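You operate a simulated robot arm through the tools that you are given. There is no shell and no other tool. Be economical: measure what you need, move in short steps, check, and stop when the job is done.

The job below is to be done with a simulated two-armed robot. You get a single attempt, and the scene is never put back.

JOB
Pick up the tag labelled "No 36" with one hand, pass it to the other hand and put it on the top of the grey sheet rack. Stack the chalk carton marked "blue" from the steel table top on top of the chalk carton marked "pink". Take the green buckle box on the top of the tool cart and put it away on the corner of the wooden table by the grey rail. Stack the marker carton labelled "orange" from the top of the tool cart on top of the marker carton labelled "RED". Close the bottom cart drawer. Put the red capped fitting on the second shelf from the bottom from the top of the blue rack away on the middle shelf of the blue rack. Fetch the green bearing block from the top shelf of the low rack and set it on the end of the wooden table away from the jig. Pull the middle cart drawer open. Any order will do. Set down upright: red capped fitting, green bearing block.

The check looks at the end state, three seconds after you hand in, the way a careful person would. Anything else that was tipped, shoved, dropped, spilled or broken makes it a failure. Flat cloth is picked up by pressing the open fingertips on it (5 to 10 N) and closing them slowly along it; thin cloth reads only 2 to 8 mm in the jaws.

ROBOT AND FRAMES
Two 7-joint arms with three-finger grippers on one trunk, on a base that drives. Base frame: it is fixed to the floor where the robot stands at the start and does not move with it; the origin is under the middle of the robot, x ahead of it, y to its left, z up; the surface under the hand at the start is at about z = 0.8. Units: m, rad, N and s.
The left shoulder is at the start at [0.03, 0.124, 1.058], the right one opposite. With the tool pointing down near the work surface each hand reaches from about 0.1 to 0.78 m from the robot's upright axis, wherever it stands, measured 20 degrees to its own side. Places, roughly: bottom cart drawer [-2.3, 4, 0.4]; chalk carton [-3, 4.25, 0.75]; corner of the wooden table by the grey rail (48x23 [-1.3, 2.66, 0.82]; end of the wooden table away from the jig [-1, 2.6, 0.8]; green bearing block [-0.5, 4.5, 1]; green buckle box [-2, 4.5, 1]; marker carton [-2.25, 4, 1]; middle cart drawer [-2.3, 4.2, 0.6]; middle shelf of the blue rack [-1.3, 4.3, 0.8]; red capped fitting (4x4x7 cm) [-0.9, 4.4, 0.5]; tag [0.75, 0, 0.75]; top of the grey sheet rack (22x54 cm) [0.04, -1.82, 0.82]. Payload 2.2 kg a hand.
The TCP of each hand is the grasp point between the finger pads, 0.028 m short of the fingertips. In the tool frame z runs along the fingers and y along their closing line. The gripper opens to 0.102 m. The gripper's body begins 0.071 m behind the TCP.
Orientation is that of the tool frame in the base frame, as a unit quaternion [x, y, z, w]. With the fingers straight down and closing along the base's y, the tool's x points along the base's -x, its y along +y and its z along -z.

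CONTROLS
- The arms move only by the tool arm_command. It takes "left_targets", "right_targets" or both (then of equal length, played together; a hand with none holds still); each is text: rows parted by semicolons, each of 6 numbers parted by spaces: the shift along the tool's x, y, z in m, then the turn, a rotation vector about the tool's x, y, z in rad. In form: tx ty tz rx ry rz; .... A call has 1 to 20 rows; each row shifts and turns the commanded pose from where the row before left it, along the tool's axes as they then stand. "left_fingers" and "right_fingers" are, for a hand that has rows, the finger opening in m, from 0 to 0.102, set as the call begins (left out, the last holds). A row lasts 0.2 s, in which the tool goes at most 0.05 m and 0.15 rad; a call with a longer step from one row to the next is refused whole, and so is a gripper value outside its range. A pose out of reach is approached as far as the arm can. The call stops where the force on the tool passes 40 N (or 10 N more than at its start, if that is more) or the arm is blocked; 0.2 s more then pass. The fingers move at their own pace and stop on an object; they squeeze with about 21 N. The grip force told is the motor's: it shows also when the fingers shut on nothing. Time passes only in rows, and 0.2 s behind the last, so rows that do not move let the fingers close. It gives the time, the measured TCP pose, the force on the tool (base axes), the opening and the grip force at its end, in the units of the frame above (readings bear some noise), with the torque about the TCP (base axes, N m) and any sound that the robot's microphone picked up.
- Cameras (640 x 400 px; columns grow to the right, rows downward): "scene" is now at [0.0415, -0.0055, 1.7635]; the picture's right is [-0.07, -1.00, 0.00], its down [-0.83, 0.06, -0.55] and it looks along [0.55, -0.04, -0.84] (base axes); focal length 275 px, centre (320, 200). "left" rides on the left gripper at [0.072, 0.038, -0.086] in its tool frame; the picture's right is [-0.47, 0.89, 0.00], its down [-0.60, -0.32, -0.73] and it looks along [-0.65, -0.34, 0.68] (tool axes); focal length 256 px, centre (320, 200). "right" rides on the right gripper at [0.069, 0.044, -0.086] in its tool frame; the picture's right is [-0.53, 0.85, 0.00], its down [-0.58, -0.36, -0.73] and it looks along [-0.62, -0.39, 0.68] (tool axes); focal length 256 px, centre (320, 200). There is no depth. A picture from a camera that has moved, and an enlarged one, comes with that camera's place and axes in the base frame and with its lens.
- get_image(camera): a new picture of that camera. No time passes.
- lift_body(by): slides the trunk up (or, below 0, down) by that many m; the arms and the scene camera ride with it, the base frame stays. It gives what a move gives, with no picture.
- drive_base(legs): drives the robot by 1 to 6 legs, each [ahead, left, turn to the left] in m, m and rad, along the robot's own axes; the way and the turn of a leg run together, so that a leg with both is an arc; at most 1.5 m and 3.142 rad a leg. The arms and the cameras ride along, it lands a little off, and it stops where it bumps. It gives what a move gives.
- turn_head(pan, tilt): turns the head with the scene camera to pan (to the left, within 2.496 rad either way) and tilt (down, from -0.506 to 1.204), counted from straight ahead of the robot. It gives what a move gives.
- enlarge(camera, box): a new picture of the part [left, top, right, bottom] of that camera's present view, enlarged. No time passes.
- job_done(): hands the job in; it is judged then, once.

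Work in short steps. Places have to be worked out from the pictures, the camera data and where the tool is seen: move nearer, look again, correct. Check each grasp and each placing, and mend what went wrong. You have 217 turns and 208 pictures in all, those below and enlarged ones among them. Open the grippers and draw the arms clear of the work before you hand the job in, unless the task says otherwise; then end with one line.

The tools are called after "Request:" as name(argument=value, ...) on one line, values as JSON. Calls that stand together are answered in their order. arm_command: Moves the arms, as the interface text tells. Its arguments: {"type":"object","properties":{"left_targets":{"type":"string"},"left_fingers":{"type":"number"},"right_targets":{"type":"string"},"right_fingers":{"type":"number"}},"required":[]} The other tools are called the same way: lift_body (by) slides the trunk up or down; drive_base (legs) drives the base; turn_head (pan, tilt) turns the head that bears the scene camera; get_image (camera) takes a picture; enlarge (camera, box) takes an enlarged picture of a part of a camera's view; job_done () hands the job in.

At the start:

```text
t: 0.0
left_tool_pos: [0.6468, 0.2365, 1.0807]
left_tcp_rot: [0.001, 1.0, -0.001, 0.0]
left_contact_force: [0.2, -0.2, -0.4]
left_moment: [0.0, -0.01, 0.01]
left_opening: 0.102
left_grasp_force: 0.0
right_tool_pos: [0.3888, -0.1528, 1.035]
right_tcp_rot: [0.001, 1.0, 0.002, 0.0]
right_contact_force: [-0.4, -0.3, -0.7]
right_moment: [0.05, 0.04, 0.02]
right_opening: 0.1021
right_grasp_force: 0.0
trunk travel left (down, up): [-0.3, 0.24]
robot x, y, heading: [-0.0012, 0.0003, -0.004]
head pan, tilt: [-0.07, 0.99]
```

scene: 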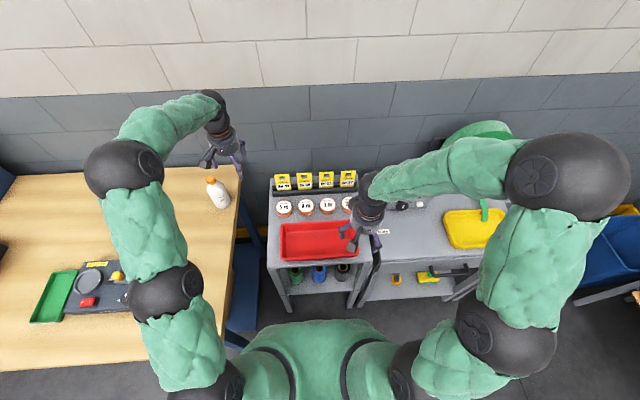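
right: 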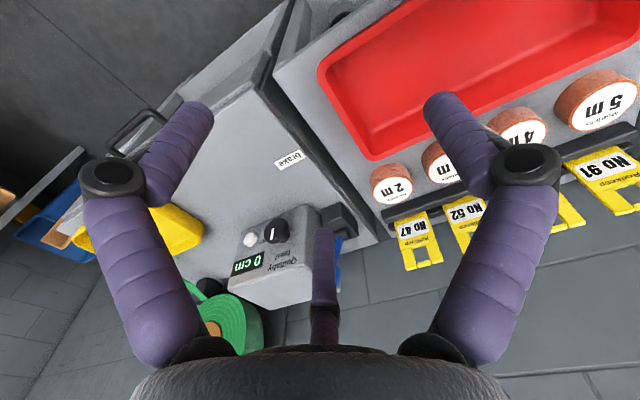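
left: 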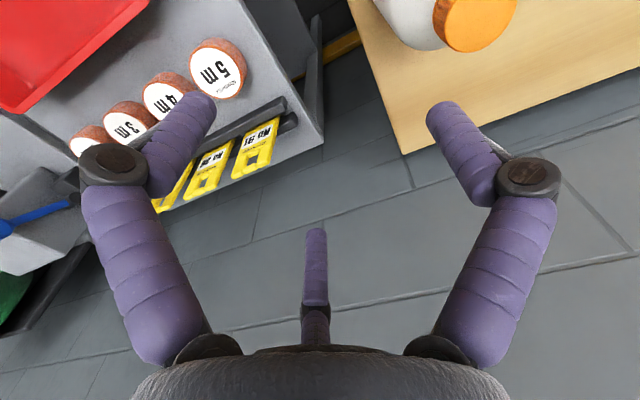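

I start by reading the tags hanging at the back of the small table.

Request:
enlarge(camera="scene", box=[260, 160, 380, 235])

Request:
enlarge(camera="left", box=[60, 30, 320, 230])

Request:
enlarge(camera="right", box=[380, 130, 640, 290])

```text
5.33 times, centred on (320, 198) of scene
camera zoom: at [0.0415, -0.0055, 1.7635], right [-0.07, -1.0, 0.0], down [-0.83, 0.06, -0.55], along [0.55, -0.04, -0.84], focal length 1467 px, centre (320, 213)
```

zoom: 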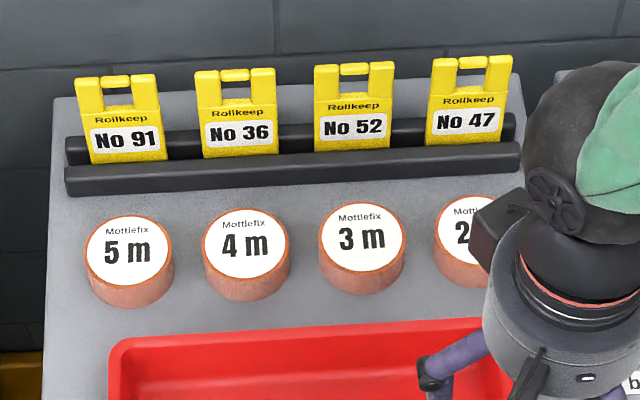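

```text
2.00 times, centred on (190, 130) of left
camera zoom: at [0.576, 0.2746, 1.1667], right [0.47, 0.89, 0.0], down [0.6, -0.32, 0.73], along [0.65, -0.34, -0.68], focal length 512 px, centre (580, 340)
```

zoom: 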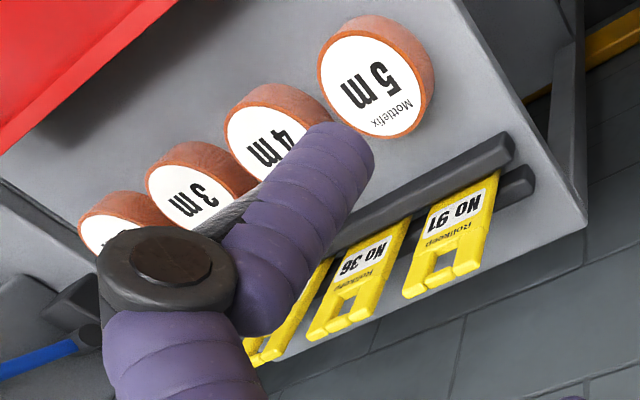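

```text
2.46 times, centred on (510, 210) of right
camera zoom: at [0.3205, -0.1089, 1.121], right [0.53, 0.85, 0.0], down [0.58, -0.36, 0.73], along [0.62, -0.39, -0.68], focal length 630 px, centre (-148, 175)
```

zoom: 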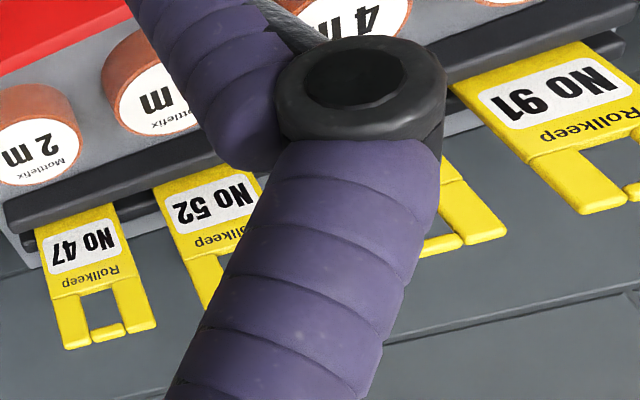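

By triangulating from both views, tag "No 36" stands upright. Its top is at about (0.725, 0.008, 0.912) and its face normal runs along x. I move the left hand above it and turn it so the fingers close along x.

Request:
arm_command(left_targets="-0.013 -0.038 0 0 0 0;-0.013 -0.038 0 0 0 0;-0.013 -0.038 0 0 0 0;-0.013 -0.038 0 0 0 0;-0.013 -0.038 0 0 0 0;-0.013 -0.0385 0 0 0 0;0 0 0 0 0 0.1428;0 0 0 0 0 0.1428;0 0 0 0 0 0.1428;0 0 0 0 0 0.1428;0 0 0 0 0 0.1428;0 0 0 0 0 0.1428;0 0 0 0 0 0.1428;0 0 0 0 0 0.1428;0 0 0 0 0 0.1428;0 0 0 0 0 0.1428;0 0 0 0 0 0.1428;0 0 0 0 0 0", left_fingers=0.06)

Request:
get_image(camera="left")

Request:
get_image(camera="scene")

```text
t: 3.8
left_tool_pos: [0.7254, 0.0082, 1.08]
left_tcp_rot: [0.708, 0.706, 0.001, 0.0]
left_contact_force: [-1.1, 0.2, 0.0]
left_moment: [0.03, 0.01, -0.04]
left_opening: 0.06
left_grasp_force: 0.1
right_tool_pos: [0.3896, -0.1531, 1.035]
right_tcp_rot: [0.0, 1.0, 0.001, 0.0]
right_contact_force: [0.4, 0.5, -0.5]
right_moment: [-0.01, 0.02, 0.0]
right_opening: 0.102
right_grasp_force: 0.2
trunk travel left (down, up): [-0.3, 0.24]
robot x, y, heading: [0.0002, -0.0005, 0.005]
head pan, tilt: [-0.07, 0.99]
```

```text
201 pictures are left
camera left: at [0.7643, 0.0802, 1.1664], right [0.88, -0.47, 0.0], down [-0.32, -0.6, 0.73], along [-0.34, -0.65, -0.68], focal length 256 px, centre (320, 200)
```

left: 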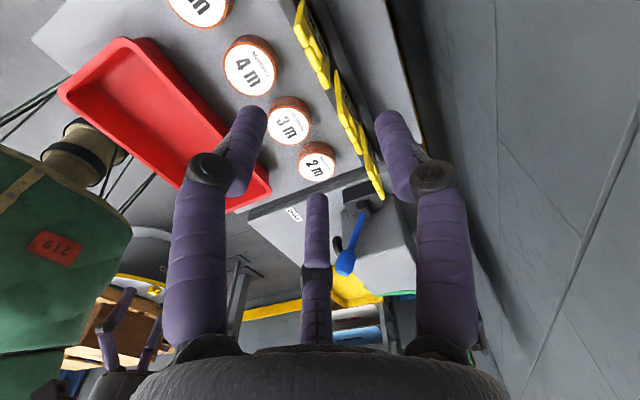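

```text
200 pictures are left
camera scene: at [0.0415, -0.0056, 1.7635], right [-0.07, -1.0, 0.0], down [-0.83, 0.06, -0.55], along [0.55, -0.04, -0.84], focal length 275 px, centre (320, 200)
```

scene: 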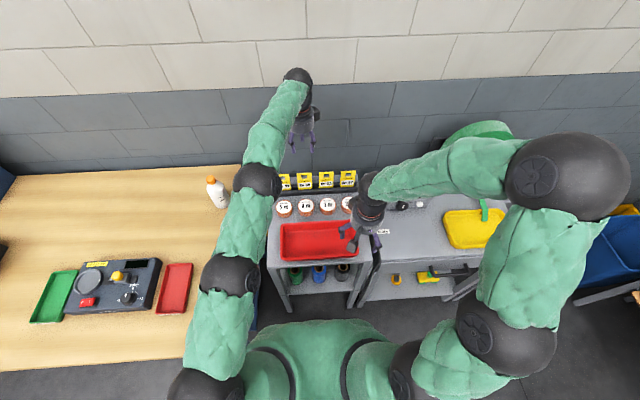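

The hand is above the second tag. I go down in part and look again.

Request:
arm_command(left_targets="0 0 0.04 0 0 0;0 0 0.04 0 0 0;0 0 0.035 0 0 0")

Request:
get_image(camera="left")

Request:
enlarge(camera="scene", box=[260, 110, 380, 235])

```text
t: 4.6
left_tool_pos: [0.725, 0.0086, 0.9667]
left_tcp_rot: [0.707, 0.707, 0.0, 0.001]
left_contact_force: [0.7, -0.3, 0.2]
left_moment: [0.0, 0.04, 0.0]
left_opening: 0.0599
left_grasp_force: 0.0
right_tool_pos: [0.3888, -0.153, 1.034]
right_tcp_rot: [0.0, 1.0, 0.001, -0.001]
right_contact_force: [1.1, 0.8, 0.6]
right_moment: [0.02, 0.0, 0.0]
right_opening: 0.1019
right_grasp_force: 0.1
trunk travel left (down, up): [-0.3, 0.24]
robot x, y, heading: [-0.0012, -0.0001, 0.006]
head pan, tilt: [-0.07, 0.99]
```

```text
199 pictures are left
camera left: at [0.7638, 0.0806, 1.0529], right [0.89, -0.46, 0.0], down [-0.32, -0.6, 0.73], along [-0.34, -0.65, -0.68], focal length 256 px, centre (320, 200)
```

left: 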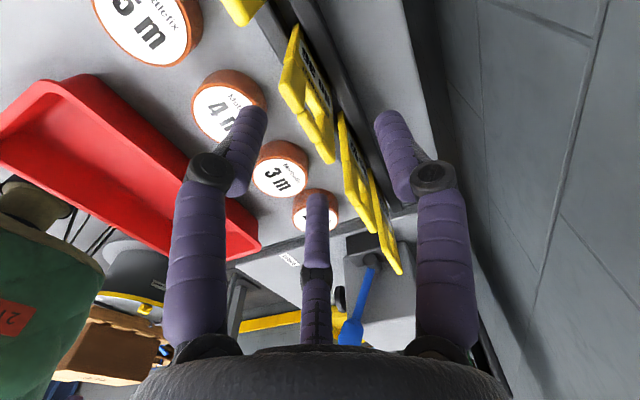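

```text
3.20 times, centred on (320, 172) of scene
camera zoom: at [0.0423, -0.0055, 1.7635], right [-0.07, -1.0, 0.0], down [-0.83, 0.06, -0.55], along [0.55, -0.04, -0.84], focal length 880 px, centre (320, 288)
```

zoom: 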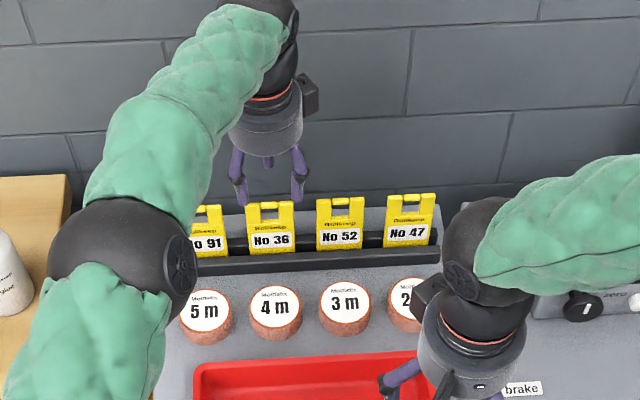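

The tag looks slightly off the finger axis, so I enlarge the view to measure it.

Request:
enlarge(camera="left", box=[240, 10, 400, 210])

```text
2.00 times, centred on (320, 110) of left
camera zoom: at [0.7638, 0.0806, 1.0529], right [0.89, -0.46, 0.0], down [-0.32, -0.6, 0.73], along [-0.34, -0.65, -0.68], focal length 512 px, centre (320, 380)
```

zoom: 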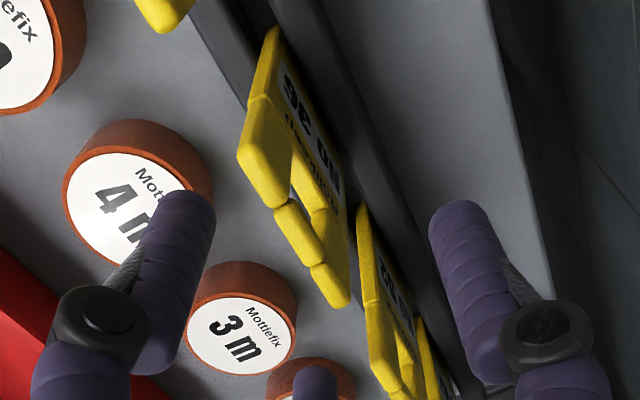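

The tag centre is nearer x = 0.718. I shift the hand by -6 mm in x, go down to z = 0.895 and close.

Request:
arm_command(left_targets="0 -0.006 0 0 0 0;0 0 0.025 0 0 0;0 0 0.025 0 0 0;0 0 0.022 0 0 0")

Request:
enlarge(camera="left", box=[200, 10, 440, 210])

```text
t: 5.6
left_tool_pos: [0.7184, 0.0078, 0.8932]
left_tcp_rot: [0.708, 0.707, 0.0, 0.0]
left_contact_force: [0.0, 0.1, 0.3]
left_moment: [0.03, 0.07, -0.03]
left_opening: 0.0599
left_grasp_force: 0.1
right_tool_pos: [0.3891, -0.152, 1.0343]
right_tcp_rot: [0.0, 1.0, 0.001, -0.001]
right_contact_force: [-0.3, 1.1, 0.2]
right_moment: [-0.02, 0.02, 0.01]
right_opening: 0.1017
right_grasp_force: 0.1
trunk travel left (down, up): [-0.3, 0.24]
robot x, y, heading: [0.0, 0.0025, -0.0]
head pan, tilt: [-0.07, 0.99]
```

```text
2.00 times, centred on (320, 110) of left
camera zoom: at [0.7579, 0.0812, 0.9792], right [0.89, -0.46, 0.0], down [-0.32, -0.6, 0.73], along [-0.34, -0.65, -0.68], focal length 512 px, centre (320, 380)
```

zoom: 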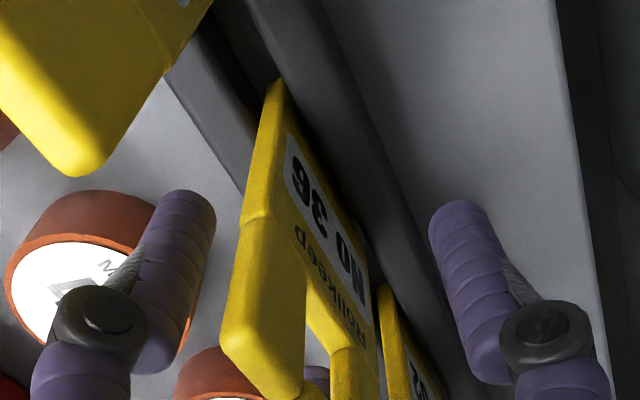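

The tag is between the fingers, so I close.

Request:
arm_command(left_targets="0 0 0 0 0 0;0 0 0 0 0 0;0 0 0 0 0 0;0 0 0 0 0 0", left_fingers=0)

Request:
get_image(camera="left")

```text
t: 6.6
left_tool_pos: [0.7182, 0.0087, 0.8931]
left_tcp_rot: [0.708, 0.707, 0.0, 0.001]
left_contact_force: [0.8, 0.5, 2.0]
left_moment: [-0.02, -0.02, -0.02]
left_opening: 0.0137
left_grasp_force: 21.1
right_tool_pos: [0.3889, -0.1529, 1.0353]
right_tcp_rot: [-0.001, 1.0, 0.001, 0.0]
right_contact_force: [0.5, 0.5, -0.4]
right_moment: [-0.01, -0.02, -0.02]
right_opening: 0.102
right_grasp_force: 0.1
trunk travel left (down, up): [-0.3, 0.24]
robot x, y, heading: [0.0008, 0.0015, -0.003]
head pan, tilt: [-0.07, 0.99]
```

```text
195 pictures are left
camera left: at [0.7572, 0.0809, 0.9796], right [0.89, -0.46, 0.0], down [-0.32, -0.6, 0.73], along [-0.34, -0.65, -0.68], focal length 256 px, centre (320, 200)
```

left: 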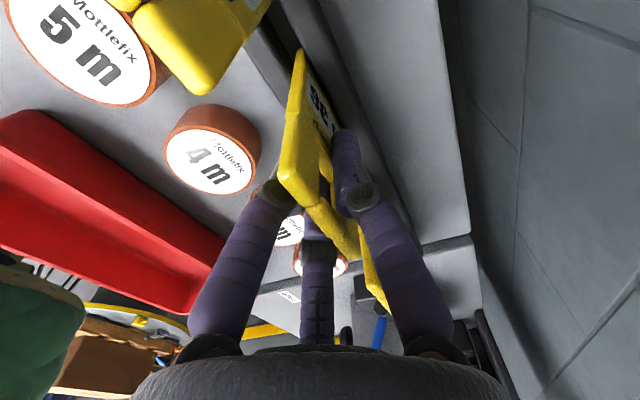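

Grip confirmed at 13.7 mm. I lift the tag and bring it back in front of the robot, while the right hand turns toward its handover pose.

Request:
arm_command(left_targets="0 0 -0.02 0 0 0;0 0 -0.04 0 0 0;0 0 -0.045 0 0 0;0 0 -0.045 0 0 0;0 0 -0.045 0 0 0;0 0 -0.045 0 0 0;0.01 -0.04 0 0 0 0;0.01 -0.04 0 0 0 0;0.01 -0.04 0 0 0 0;0.01 -0.04 0 0 0 0;0.01 -0.04 0 0 0 0;0 0 0 0 0 0", right_targets="0 -0.03 0 0 0 -0.1428;0 0 0 0 0 -0.1428;0 0 0 0 0 -0.1428;0 0 0 0 0 -0.1428;0 0 0 0 0 -0.1428;0 0 0 0 0 -0.1428;0 0 0 0 0 -0.1428;0 0 0 0 0 -0.1428;0 0 0 0 0 -0.1428;0 0 0 0 0 -0.1428;0 0 0 0 0 -0.1428;0 0 0 0 0 0", right_fingers=0.06)

Request:
get_image(camera="scene")

```text
t: 9.2
left_tool_pos: [0.5187, 0.0563, 1.1355]
left_tcp_rot: [0.707, 0.707, 0.0, -0.001]
left_contact_force: [0.7, 0.2, -0.8]
left_moment: [-0.02, 0.02, 0.02]
left_opening: 0.0135
left_grasp_force: 20.8
right_tool_pos: [0.3897, -0.1821, 1.033]
right_tcp_rot: [0.707, -0.707, -0.001, 0.0]
right_contact_force: [-0.2, -0.1, -0.4]
right_moment: [0.01, 0.02, 0.01]
right_opening: 0.0599
right_grasp_force: 0.0
trunk travel left (down, up): [-0.3, 0.24]
robot x, y, heading: [-0.0004, 0.0036, 0.001]
head pan, tilt: [-0.07, 0.99]
```

```text
194 pictures are left
camera scene: at [0.0427, -0.0058, 1.7635], right [-0.07, -1.0, 0.0], down [-0.83, 0.06, -0.55], along [0.55, -0.04, -0.84], focal length 275 px, centre (320, 200)
```

scene: 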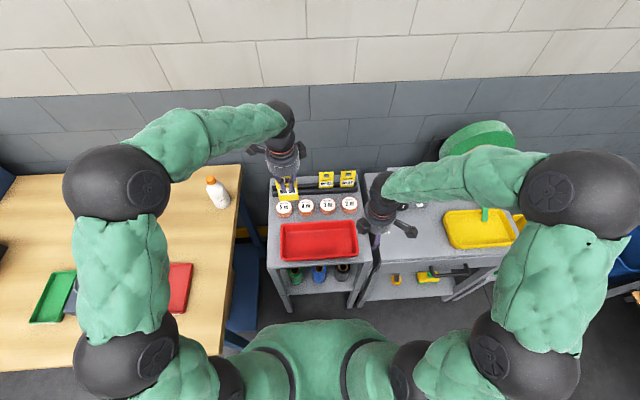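

The tag hangs in the left hand. I pitch the right hand to point along +y.

Request:
arm_command(right_targets="0 0 0 0 -0.1428 0;0 0 0 0 -0.1428 0;0 0 0 0 -0.1428 0;0 0 0 0 -0.1428 0;0 0 0 0 -0.1428 0;0 0 0 0 -0.1428 0;0 0 0 0 -0.1428 0;0 0 0 0 -0.1428 0;0 0 0 0 -0.1428 0;0 0 0 0 -0.1428 0;0 0 0 0 -0.1428 0;0 0 0 0 0 0")

Request:
get_image(camera="scene")

Request:
get_image(camera="right")

```text
t: 11.8
left_tool_pos: [0.518, 0.058, 1.1356]
left_tcp_rot: [0.707, 0.707, 0.0, 0.0]
left_contact_force: [-0.2, 0.2, 0.3]
left_moment: [-0.01, -0.01, 0.02]
left_opening: 0.0134
left_grasp_force: 21.4
right_tool_pos: [0.3877, -0.1832, 1.0353]
right_tcp_rot: [-0.499, 0.5, 0.5, 0.501]
right_contact_force: [0.2, 0.9, 0.0]
right_moment: [0.0, -0.02, 0.01]
right_opening: 0.06
right_grasp_force: 0.0
trunk travel left (down, up): [-0.3, 0.24]
robot x, y, heading: [0.0004, -0.0014, -0.003]
head pan, tilt: [-0.07, 0.99]
```

```text
193 pictures are left
camera scene: at [0.041, -0.0052, 1.7636], right [-0.07, -1.0, 0.0], down [-0.83, 0.06, -0.55], along [0.55, -0.04, -0.84], focal length 275 px, centre (320, 200)
```

scene: 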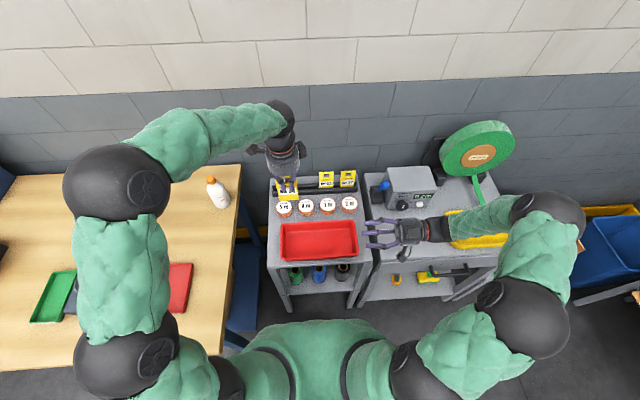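

```text
192 pictures are left
camera right: at [0.3452, -0.2691, 0.9659], right [-0.85, 0.0, 0.53], down [0.36, -0.73, 0.58], along [0.39, 0.68, 0.62], focal length 256 px, centre (320, 200)
```

right: 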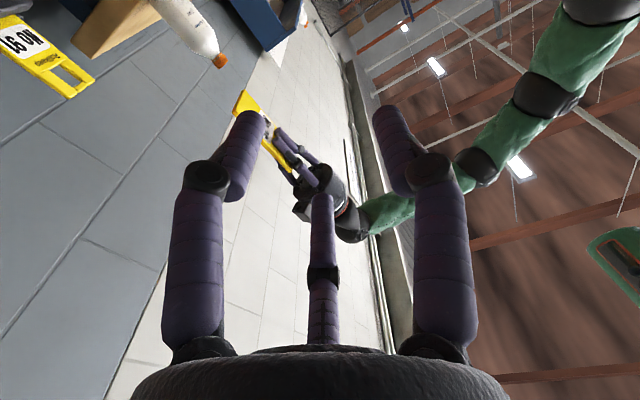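

I move the right hand to stand off beside the tag.

Request:
arm_command(right_targets="-0.01 -0.0325 0 0 0 0;-0.01 -0.0325 0.02 0 0 0;-0.01 -0.0325 0.04 0 0 0;-0.01 -0.0325 0.04 0 0 0;0 0 0 0 0 0")

Request:
get_image(camera="right")

Request:
enlarge(camera="scene", box=[220, 100, 420, 225])

```text
refused: row 3 steps farther than a row can; nothing moved
```

```text
191 pictures are left
camera right: at [0.3452, -0.2691, 0.9659], right [-0.85, 0.0, 0.53], down [0.36, -0.73, 0.58], along [0.39, 0.68, 0.62], focal length 256 px, centre (320, 200)
```

right: 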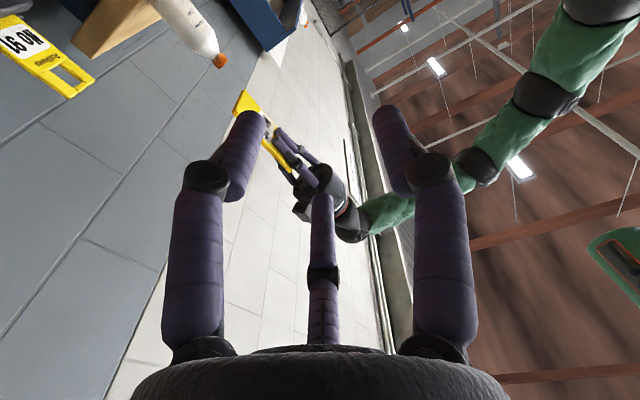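

```text
3.20 times, centred on (320, 162) of scene
camera zoom: at [0.041, -0.0052, 1.7636], right [-0.07, -1.0, 0.0], down [-0.83, 0.06, -0.55], along [0.55, -0.04, -0.84], focal length 880 px, centre (320, 320)
```

zoom: 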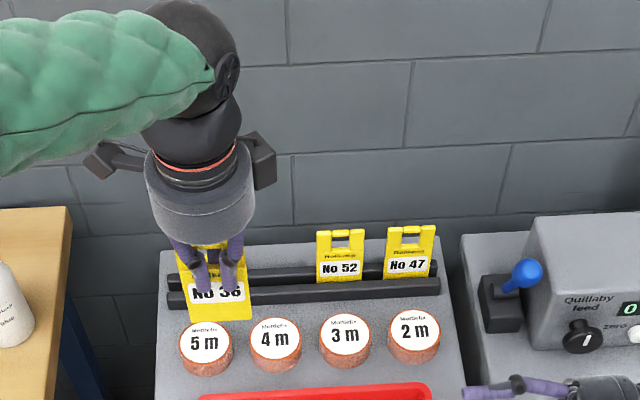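

I resend the move with smaller rows. The tag's bottom edge is at about z = 1.04, so gripping at z = 1.073 suits.

Request:
arm_command(right_targets="-0.01 -0.0325 0 0 0 0;-0.01 -0.0325 0 0 0 0;-0.01 -0.0325 0 0 0 0;-0.008 -0.0325 0 0 0 0;0 0 0.03 0 0 0;0 0 0.03 0 0 0;0 0 0.03 0 0 0;0 0 0 0 0 0")

Request:
get_image(camera="right")

Request:
enlarge(camera="scene", box=[220, 100, 420, 225])

```text
t: 13.6
left_tool_pos: [0.5199, 0.0558, 1.1354]
left_tcp_rot: [0.707, 0.707, 0.001, 0.0]
left_contact_force: [0.5, -0.2, -0.7]
left_moment: [0.01, -0.01, 0.0]
left_opening: 0.0136
left_grasp_force: 20.7
right_tool_pos: [0.5196, -0.0936, 1.0735]
right_tcp_rot: [-0.499, 0.5, 0.5, 0.5]
right_contact_force: [-0.1, -1.3, -0.1]
right_moment: [0.05, 0.02, 0.01]
right_opening: 0.0599
right_grasp_force: 0.0
trunk travel left (down, up): [-0.3, 0.24]
robot x, y, heading: [0.0016, -0.0009, 0.001]
head pan, tilt: [-0.07, 0.99]
```

```text
189 pictures are left
camera right: at [0.4764, -0.1794, 1.0039], right [-0.84, 0.0, 0.53], down [0.36, -0.73, 0.58], along [0.39, 0.68, 0.62], focal length 256 px, centre (320, 200)
```

right: 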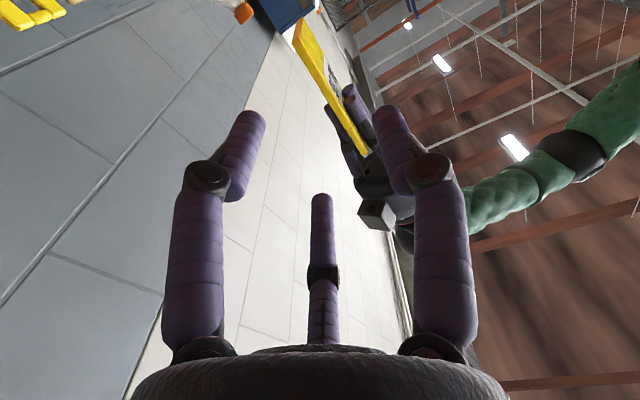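

```text
3.20 times, centred on (320, 162) of scene
camera zoom: at [0.0415, -0.0064, 1.7635], right [-0.07, -1.0, 0.0], down [-0.83, 0.06, -0.55], along [0.55, -0.04, -0.84], focal length 880 px, centre (320, 320)
```

zoom: 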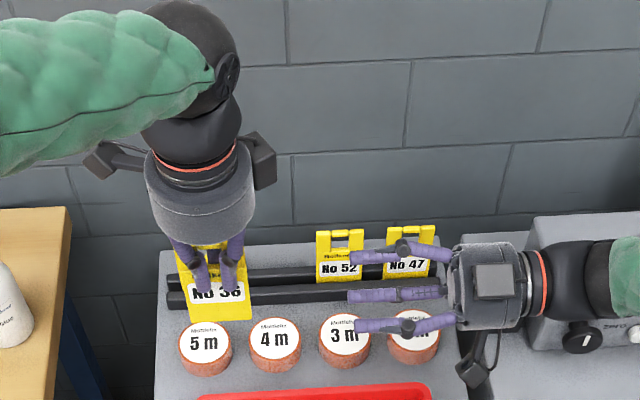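

The tag edge lies on the fingers' axis. I move in along +y.

Request:
arm_command(right_targets="0 0 0.035 0 0 0;0 0 0.035 0 0 0;0 0 0.03 0 0 0;0 0 0.03 0 0 0;0 0 0 0 0 0")

Request:
get_image(camera="right")

Request:
enlarge(camera="scene", box=[220, 100, 420, 225])

```text
t: 14.8
left_tool_pos: [0.5156, 0.0575, 1.1337]
left_tcp_rot: [0.708, 0.707, -0.001, -0.004]
left_contact_force: [-3.0, 19.5, -16.9]
left_moment: [0.64, 0.34, 0.31]
left_opening: 0.0136
left_grasp_force: 21.1
right_tool_pos: [0.5227, 0.0365, 1.0763]
right_tcp_rot: [-0.499, 0.499, 0.499, 0.503]
right_contact_force: [1.6, -20.0, 17.9]
right_moment: [0.81, -0.11, -0.23]
right_opening: 0.0817
right_grasp_force: 12.6
trunk travel left (down, up): [-0.3, 0.24]
robot x, y, heading: [-0.001, -0.003, 0.001]
head pan, tilt: [-0.07, 0.99]
```

```text
187 pictures are left
camera right: at [0.4789, -0.0482, 1.0064], right [-0.85, 0.0, 0.53], down [0.36, -0.73, 0.58], along [0.39, 0.68, 0.62], focal length 256 px, centre (320, 200)
```

right: 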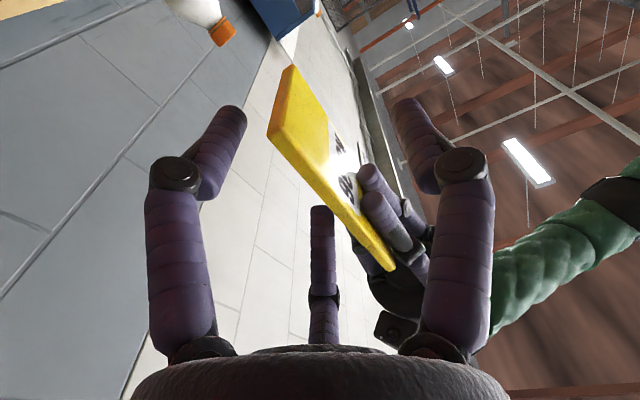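

```text
3.20 times, centred on (320, 162) of scene
camera zoom: at [0.0413, -0.0064, 1.7635], right [-0.07, -1.0, 0.0], down [-0.83, 0.06, -0.55], along [0.55, -0.04, -0.84], focal length 880 px, centre (320, 320)
```

zoom: 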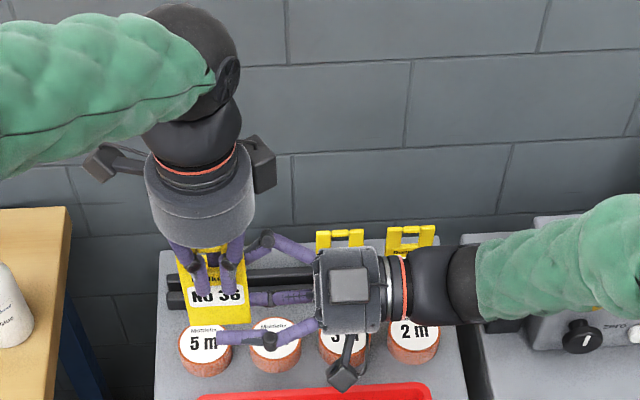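

There was contact: the gripper really has three fingers, with a single one at +y and a pair at -y. I back the right hand off, narrow its opening and come in lower.

Request:
arm_command(right_targets="0 0 -0.03 0 0 0;0 0 -0.04 0 0 0;0 0 -0.04 0 0 0;0 0 0 0 0 0", right_fingers=0.036)

Request:
get_image(camera="left")

Request:
get_image(camera="right")

```text
t: 15.8
left_tool_pos: [0.5183, 0.0569, 1.1346]
left_tcp_rot: [0.707, 0.707, 0.0, 0.0]
left_contact_force: [0.7, -0.3, -0.3]
left_moment: [0.02, 0.0, -0.01]
left_opening: 0.0136
left_grasp_force: 21.3
right_tool_pos: [0.5187, -0.0717, 1.0702]
right_tcp_rot: [-0.5, 0.5, 0.501, 0.499]
right_contact_force: [-1.5, 0.7, 0.3]
right_moment: [0.01, 0.04, 0.01]
right_opening: 0.0358
right_grasp_force: 0.0
trunk travel left (down, up): [-0.3, 0.24]
robot x, y, heading: [-0.0017, -0.0012, -0.002]
head pan, tilt: [-0.07, 0.99]
```

```text
185 pictures are left
camera left: at [0.557, 0.1297, 1.2211], right [0.89, -0.46, 0.0], down [-0.32, -0.6, 0.73], along [-0.34, -0.65, -0.68], focal length 256 px, centre (320, 200)
```

left: 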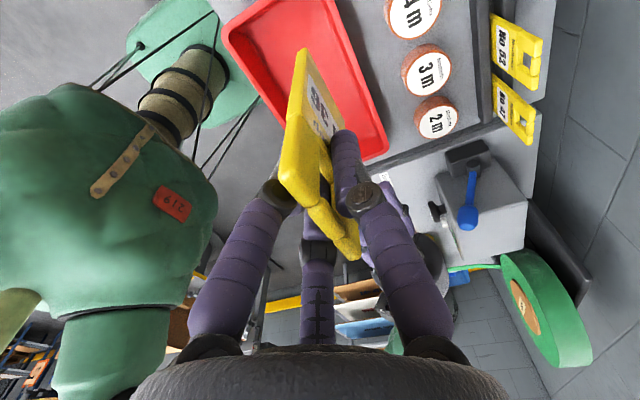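

```text
184 pictures are left
camera right: at [0.4757, -0.1577, 1.0013], right [-0.84, 0.0, 0.54], down [0.37, -0.73, 0.58], along [0.39, 0.68, 0.62], focal length 256 px, centre (320, 200)
```

right: 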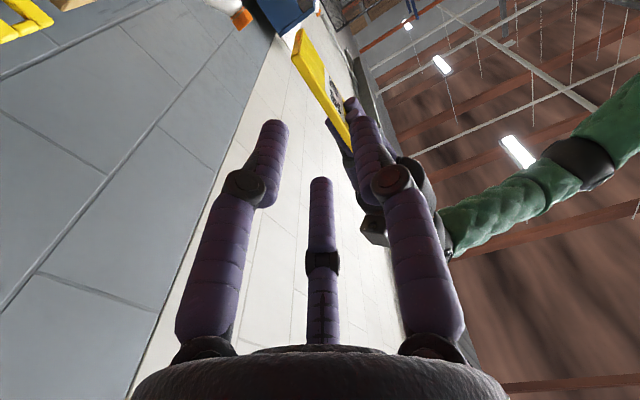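

Request:
enlarge(camera="right", box=[260, 10, 420, 150])

```text
2.86 times, centred on (340, 80) of right
camera zoom: at [0.4757, -0.1577, 1.0013], right [-0.84, 0.0, 0.54], down [0.37, -0.73, 0.58], along [0.39, 0.68, 0.62], focal length 731 px, centre (263, 543)
```

zoom: 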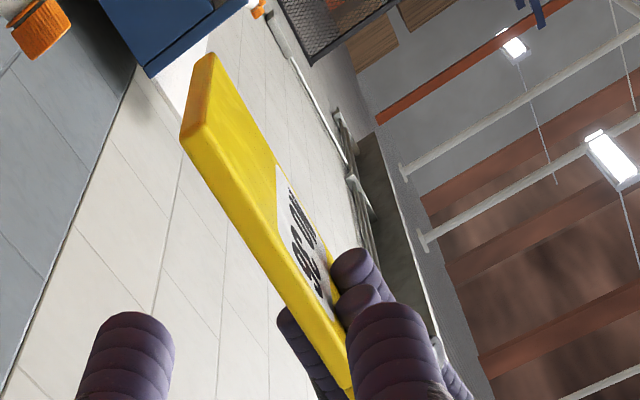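

The tag's centre plane is at x ≈ 0.516 and fits between the narrowed fingers. I advance slowly.

Request:
arm_command(right_targets="0.004 0 0.02 0 0 0;0 0 0.03 0 0 0;0 0 0.03 0 0 0;0 0 0.022 0 0 0;0 0 0 0 0 0")

Request:
get_image(camera="right")

```text
t: 17.0
left_tool_pos: [0.5169, 0.0562, 1.1354]
left_tcp_rot: [0.707, 0.708, 0.0, 0.0]
left_contact_force: [-0.7, 0.0, -0.3]
left_moment: [-0.01, 0.01, 0.0]
left_opening: 0.0138
left_grasp_force: 20.8
right_tool_pos: [0.5206, 0.03, 1.069]
right_tcp_rot: [-0.499, 0.501, 0.5, 0.5]
right_contact_force: [1.1, 0.7, -0.1]
right_moment: [-0.05, 0.01, -0.03]
right_opening: 0.0362
right_grasp_force: 0.4
trunk travel left (down, up): [-0.3, 0.24]
robot x, y, heading: [-0.0025, 0.0025, -0.003]
head pan, tilt: [-0.07, 0.99]
```

```text
182 pictures are left
camera right: at [0.4764, -0.056, 0.9994], right [-0.84, 0.0, 0.54], down [0.36, -0.73, 0.58], along [0.39, 0.68, 0.62], focal length 256 px, centre (320, 200)
```

right: 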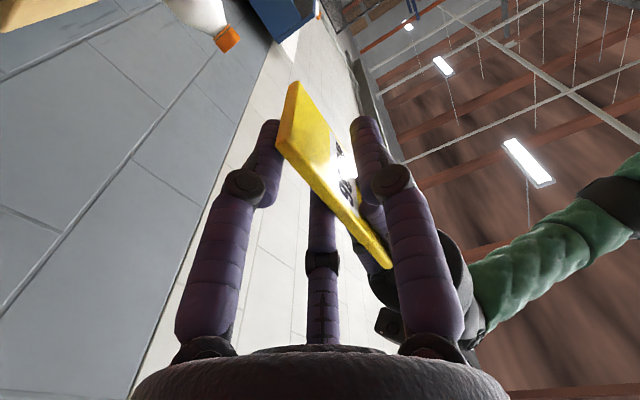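

No contact this time, and the tag is between the fingers. I close the right hand.

Request:
arm_command(right_targets="0 0 0 0 0 0;0 0 0 0 0 0;0 0 0 0 0 0", right_fingers=0)

Request:
get_image(camera="right")

```text
t: 17.8
left_tool_pos: [0.5148, 0.0555, 1.1325]
left_tcp_rot: [0.707, 0.707, -0.003, -0.003]
left_contact_force: [-18.3, -7.1, -14.3]
left_moment: [-0.1, 0.77, -0.14]
left_opening: 0.0138
left_grasp_force: 21.2
right_tool_pos: [0.5219, 0.0293, 1.0708]
right_tcp_rot: [-0.499, 0.5, 0.499, 0.502]
right_contact_force: [18.5, 6.2, 13.8]
right_moment: [0.12, 0.48, -0.38]
right_opening: 0.0135
right_grasp_force: 20.3
trunk travel left (down, up): [-0.3, 0.24]
robot x, y, heading: [0.0022, 0.0004, -0.006]
head pan, tilt: [-0.07, 0.99]
```

```text
181 pictures are left
camera right: at [0.4783, -0.0564, 1.0009], right [-0.85, 0.0, 0.53], down [0.36, -0.73, 0.58], along [0.39, 0.68, 0.62], focal length 256 px, centre (320, 200)
```

right: 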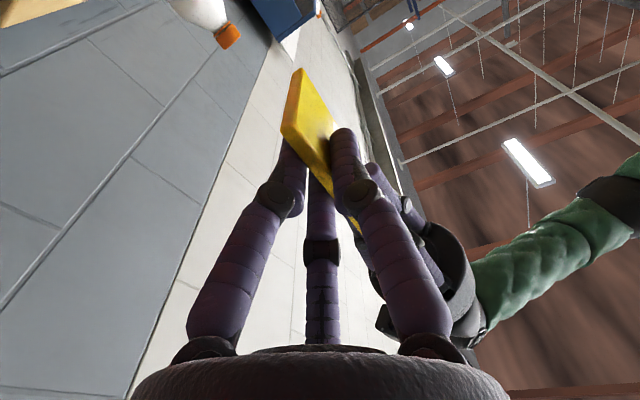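

Both hands hold the tag at 13.5 mm. I open the left hand a little, raise it away and keep the right still.

Request:
arm_command(left_targets="0 0 0 0 0 0;0 0 0 0 0 0;0 0 -0.03 0 0 0;0 0 -0.04 0 0 0;0 0 -0.04 0 0 0;0.04 0 0 0 0 0;0.04 0 0 0 0 0", left_fingers=0.05)

Request:
get_image(camera="right")

Request:
get_image(camera="scene")

```text
t: 19.4
left_tool_pos: [0.5197, 0.1385, 1.245]
left_tcp_rot: [0.708, 0.706, 0.001, 0.0]
left_contact_force: [-0.1, -0.1, -0.6]
left_moment: [-0.03, -0.01, -0.03]
left_opening: 0.0501
left_grasp_force: 0.2
right_tool_pos: [0.5199, 0.0296, 1.068]
right_tcp_rot: [0.5, -0.5, -0.5, -0.5]
right_contact_force: [-0.2, -0.9, -0.1]
right_moment: [0.0, 0.01, -0.02]
right_opening: 0.0135
right_grasp_force: 21.2
trunk travel left (down, up): [-0.3, 0.24]
robot x, y, heading: [0.0003, -0.0004, 0.003]
head pan, tilt: [-0.07, 0.99]
```

```text
180 pictures are left
camera right: at [0.4763, -0.0559, 0.9996], right [-0.84, 0.0, 0.53], down [0.36, -0.73, 0.58], along [0.39, 0.68, 0.62], focal length 256 px, centre (320, 200)
```

right: 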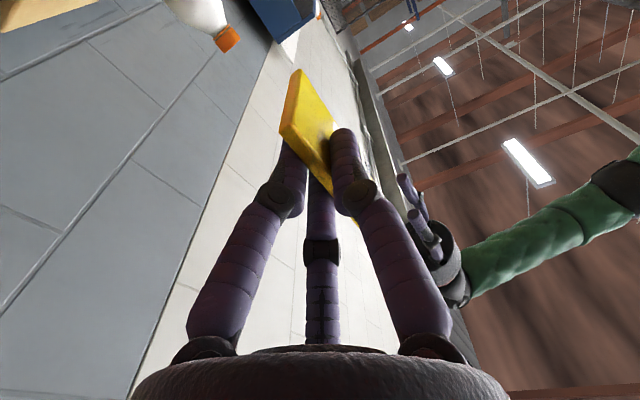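

```text
179 pictures are left
camera scene: at [0.041, -0.0048, 1.7635], right [-0.07, -1.0, 0.0], down [-0.83, 0.06, -0.55], along [0.55, -0.04, -0.84], focal length 275 px, centre (320, 200)
```

scene: 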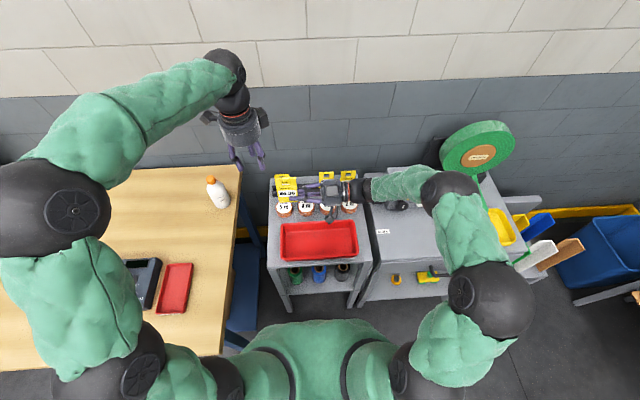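

The handover is done. I look at the grey sheet rack to the right before driving.

Request:
turn_head(pan=-1.57, tilt=0.6)

Request:
get_image(camera="scene")

```text
t: 21.0
left_tool_pos: [0.5197, 0.1377, 1.2444]
left_tcp_rot: [0.708, 0.707, 0.0, 0.001]
left_contact_force: [1.3, -0.2, 1.4]
left_moment: [0.0, -0.01, -0.01]
left_opening: 0.0497
left_grasp_force: 0.0
right_tool_pos: [0.5194, 0.0302, 1.0695]
right_tcp_rot: [-0.499, 0.5, 0.501, 0.5]
right_contact_force: [-0.9, -0.3, 0.1]
right_moment: [0.0, 0.0, 0.02]
right_opening: 0.0137
right_grasp_force: 20.8
trunk travel left (down, up): [-0.3, 0.24]
robot x, y, heading: [-0.0021, -0.0027, 0.001]
head pan, tilt: [-1.571, 0.6]
```

```text
178 pictures are left
camera scene: at [-0.0285, -0.089, 1.7949], right [-1.0, 0.0, 0.0], down [0.0, 0.57, -0.82], along [0.0, -0.82, -0.57], focal length 275 px, centre (320, 200)
```

scene: 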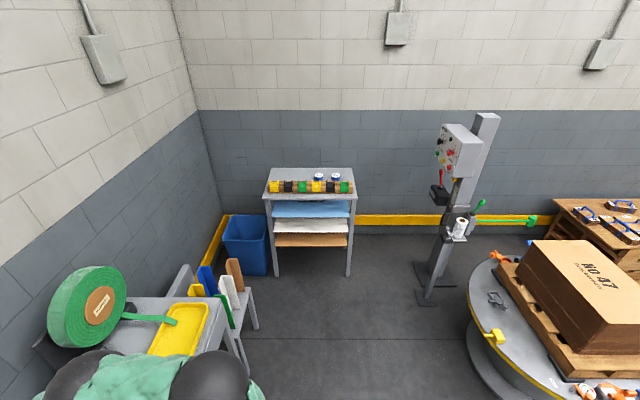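

Request:
enlarge(camera="scene", box=[250, 155, 370, 230])

Request:
turn_head(pan=1.57, tilt=0.4)

Request:
get_image(camera="scene")

Request:
turn_head(pan=2.4, tilt=0.4)

Request:
get_image(camera="scene")

```text
5.33 times, centred on (310, 192) of scene
camera zoom: at [-0.0285, -0.089, 1.7949], right [-1.0, 0.0, 0.0], down [0.0, 0.57, -0.82], along [0.0, -0.82, -0.57], focal length 1467 px, centre (373, 240)
```

zoom: 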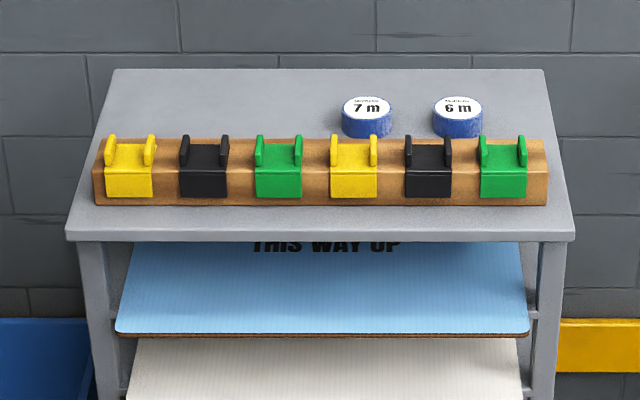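

```text
t: 23.7
left_tool_pos: [0.519, 0.1377, 1.2442]
left_tcp_rot: [0.707, 0.707, 0.0, 0.0]
left_contact_force: [-0.2, -0.2, 0.2]
left_moment: [-0.01, -0.01, 0.03]
left_opening: 0.0501
left_grasp_force: 0.1
right_tool_pos: [0.5202, 0.0305, 1.0687]
right_tcp_rot: [-0.498, 0.501, 0.501, 0.5]
right_contact_force: [-0.1, -0.2, 0.1]
right_moment: [-0.01, 0.01, -0.02]
right_opening: 0.0134
right_grasp_force: 21.2
trunk travel left (down, up): [-0.3, 0.24]
robot x, y, heading: [-0.003, -0.001, 0.002]
head pan, tilt: [1.571, 0.4]
```

```text
176 pictures are left
camera scene: at [-0.0286, 0.092, 1.8131], right [1.0, 0.0, 0.0], down [0.0, -0.39, -0.92], along [0.0, 0.92, -0.39], focal length 275 px, centre (320, 200)
```

scene: 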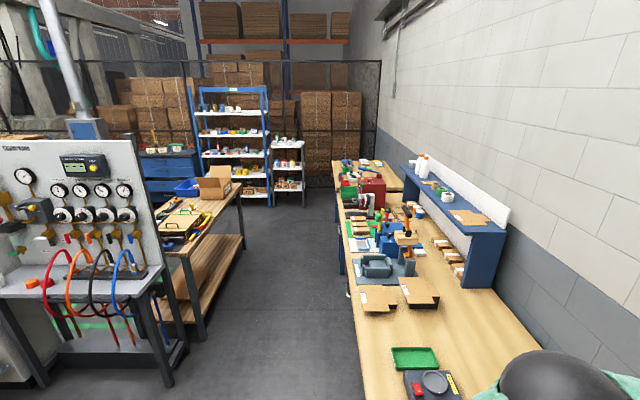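

```text
t: 24.8
left_tool_pos: [0.5188, 0.1379, 1.2437]
left_tcp_rot: [0.707, 0.707, 0.0, 0.0]
left_contact_force: [1.0, 0.8, -0.7]
left_moment: [-0.01, 0.0, 0.02]
left_opening: 0.0501
left_grasp_force: 0.0
right_tool_pos: [0.52, 0.0305, 1.0689]
right_tcp_rot: [-0.5, 0.5, 0.5, 0.5]
right_contact_force: [-0.4, -0.3, -0.1]
right_moment: [0.01, 0.02, -0.01]
right_opening: 0.0136
right_grasp_force: 21.0
trunk travel left (down, up): [-0.3, 0.24]
robot x, y, heading: [0.0008, 0.0013, -0.004]
head pan, tilt: [2.4, 0.4]
```

```text
175 pictures are left
camera scene: at [-0.0968, 0.0621, 1.8131], right [0.68, 0.74, 0.0], down [0.29, -0.26, -0.92], along [-0.68, 0.62, -0.39], focal length 275 px, centre (320, 200)
```

scene: 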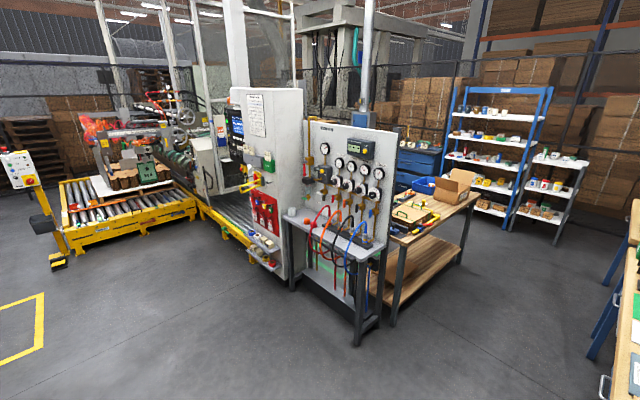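

The rack top is clear behind the clip bar, on its left as seen from here, around (0.15, -1.80). I draw both arms in. The right hand gets turned so the tag will lie nearly flat, pointing ahead with the finger pair below.

Request:
arm_command(right_targets="-0.01 0.02 -0.04 0 0 0;-0.01 0.02 -0.04 0 0 0;-0.01 0.02 -0.04 0 0 0;-0.01 0.02 -0.04 0 0 0;0 0 -0.02 0 0 0;0 0 0 0.1428 0 0;0 0 0 0.1428 0 0;0 0 0 0.1428 0 0;0 0 0 0.1428 0 0;0 0 0 0.1428 0 0;0 0 0 0.1428 0 0;0 0 0 0.1428 0 0;0 0 0 0.1428 0 0;0 0 0 0.1428 0 0;0 0 0 0.1428 0 0;0 0 0 0.1428 0 0", left_targets="0.02 -0.03 0 0 0 0;0.02 -0.03 0 0 0 0;0.02 -0.03 0 0 0 0;0.02 -0.03 0 0 0 0;0 0 0 0 0 0;0 0 0 0 0 0;0 0 0 0 0 0;0 0 0 0 0 0;0 0 0 0 0 0;0 0 0 0 0 0;0 0 0 0 0 0;0 0 0 0 0 0;0 0 0 0 0 0;0 0 0 0 0 0;0 0 0 0 0 0;0 0 0 0 0 0")

Request:
arm_command(right_targets="0 0 0 0 0 0.1428;0 0 0 0 0 0.1428;0 0 0 0 0 0.1428;0 0 0 0 0 0.1428;0 0 0 0 0 0.1428;0 0 0 0 0 0.1428;0 0 0 0 0 0.1428;0 0 0 0 0 0.1428;0 0 0 0 0 0.1428;0 0 0 0 0 0.1428;0 0 0 0 0 0.1428;0 0 0 0.14 0 0;0 0 0 0.14 0 0;0 0 0 0.14 0 0;0 0 0 0.14 0 0;0 0 0 0.14 0 0;0 0 0 0 0 0")

Request:
turn_head(pan=-0.3, tilt=0.8)

Request:
get_image(camera="scene")

```text
t: 28.2
left_tool_pos: [0.4003, 0.2176, 1.2424]
left_tcp_rot: [0.707, 0.707, 0.0, -0.001]
left_contact_force: [0.9, 0.5, 0.2]
left_moment: [-0.02, 0.01, 0.02]
left_opening: 0.05
left_grasp_force: 0.0
right_tool_pos: [0.4056, -0.2475, 1.1762]
right_tcp_rot: [-0.001, 0.709, 0.008, 0.706]
right_contact_force: [-0.3, -0.1, 0.2]
right_moment: [-0.01, 0.03, 0.02]
right_opening: 0.0135
right_grasp_force: 21.1
right hand out of reach, approached as far as the arm can: row 13, 14, 15, 16
trunk travel left (down, up): [-0.3, 0.24]
robot x, y, heading: [-0.0006, 0.001, -0.003]
head pan, tilt: [2.4, 0.4]
```

```text
t: 31.8
left_tool_pos: [0.3978, 0.2182, 1.2433]
left_tcp_rot: [0.707, 0.707, 0.0, 0.0]
left_contact_force: [-0.1, -0.2, 1.1]
left_moment: [0.03, 0.02, 0.0]
left_opening: 0.0498
left_grasp_force: 0.1
right_tool_pos: [0.4043, -0.2469, 1.1764]
right_tcp_rot: [0.642, 0.641, 0.297, 0.298]
right_contact_force: [0.2, -1.0, -0.8]
right_moment: [0.0, 0.03, -0.04]
right_opening: 0.0134
right_grasp_force: 20.9
trunk travel left (down, up): [-0.3, 0.24]
robot x, y, heading: [-0.0, 0.0002, 0.001]
head pan, tilt: [2.4, 0.4]
```

```text
t: 34.2
left_tool_pos: [0.3977, 0.2189, 1.2435]
left_tcp_rot: [0.706, 0.708, 0.001, 0.0]
left_contact_force: [0.6, -0.8, -0.2]
left_moment: [0.02, -0.04, -0.01]
left_opening: 0.0498
left_grasp_force: 0.1
right_tool_pos: [0.4043, -0.247, 1.1764]
right_tcp_rot: [0.641, 0.641, 0.298, 0.299]
right_contact_force: [0.4, 0.0, 0.3]
right_moment: [0.04, 0.03, -0.02]
right_opening: 0.0137
right_grasp_force: 20.8
trunk travel left (down, up): [-0.3, 0.24]
robot x, y, heading: [0.0013, 0.0018, 0.003]
head pan, tilt: [-0.3, 0.799]
```

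```text
174 pictures are left
camera scene: at [0.0482, -0.0244, 1.778], right [-0.3, -0.96, 0.0], down [-0.69, 0.21, -0.7], along [0.67, -0.21, -0.72], focal length 275 px, centre (320, 200)
```

scene: 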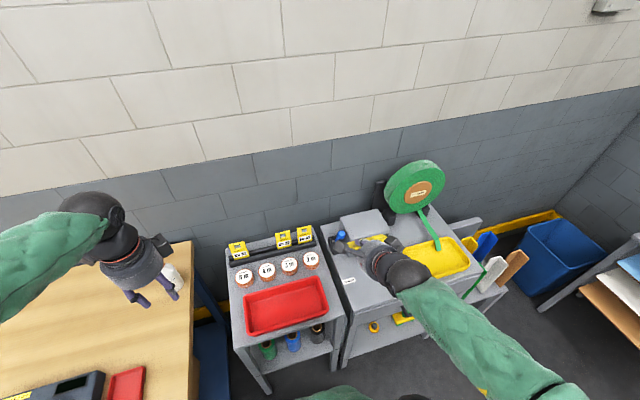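

The tag is held level and pitched 40° down. I back off, turn right and drive toward the rack.

Request:
drive_base(legs=[[-0.3, 0, 0], [0, 0, -1.5708], [0.85, 0, 0], [0, 0.25, 0]])

Request:
turn_head(pan=0.0, tilt=0.75)

Request:
get_image(camera="scene")

```text
t: 45.7
left_tool_pos: [0.1573, -1.2605, 1.2435]
left_tcp_rot: [1.0, -0.006, -0.001, 0.0]
left_contact_force: [0.5, -0.9, -0.8]
left_moment: [0.03, 0.0, -0.02]
left_opening: 0.0498
left_grasp_force: 0.1
right_tool_pos: [-0.3083, -1.2621, 1.1764]
right_tcp_rot: [0.907, -0.005, -0.003, 0.422]
right_contact_force: [0.1, 0.0, -0.6]
right_moment: [0.0, 0.01, -0.04]
right_opening: 0.0133
right_grasp_force: 20.9
trunk travel left (down, up): [-0.3, 0.24]
robot x, y, heading: [-0.059, -0.8589, -1.58]
head pan, tilt: [-0.3, 0.799]
```

```text
t: 46.5
left_tool_pos: [0.1553, -1.2607, 1.2427]
left_tcp_rot: [1.0, -0.005, 0.001, 0.0]
left_contact_force: [0.5, -0.2, -0.5]
left_moment: [0.0, 0.01, 0.0]
left_opening: 0.0499
left_grasp_force: 0.1
right_tool_pos: [-0.3096, -1.2617, 1.1766]
right_tcp_rot: [0.906, -0.005, -0.003, 0.422]
right_contact_force: [-0.2, -0.1, -0.7]
right_moment: [0.01, 0.0, -0.02]
right_opening: 0.0135
right_grasp_force: 21.1
trunk travel left (down, up): [-0.3, 0.24]
robot x, y, heading: [-0.0574, -0.8608, -1.584]
head pan, tilt: [0.0, 0.75]
```

```text
173 pictures are left
camera scene: at [-0.0576, -0.9133, 1.782], right [-1.0, 0.01, 0.0], down [0.01, 0.68, -0.73], along [-0.01, -0.73, -0.68], focal length 275 px, centre (320, 200)
```

scene: 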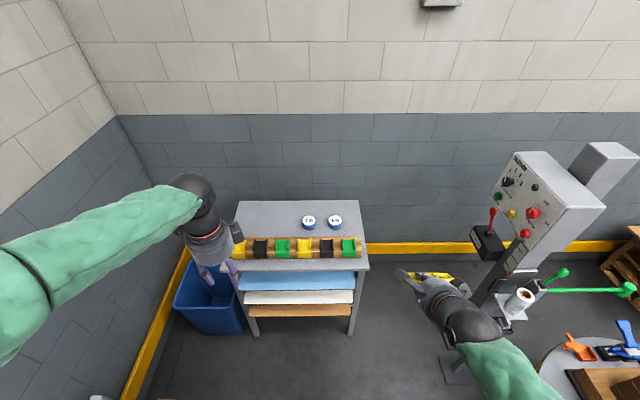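

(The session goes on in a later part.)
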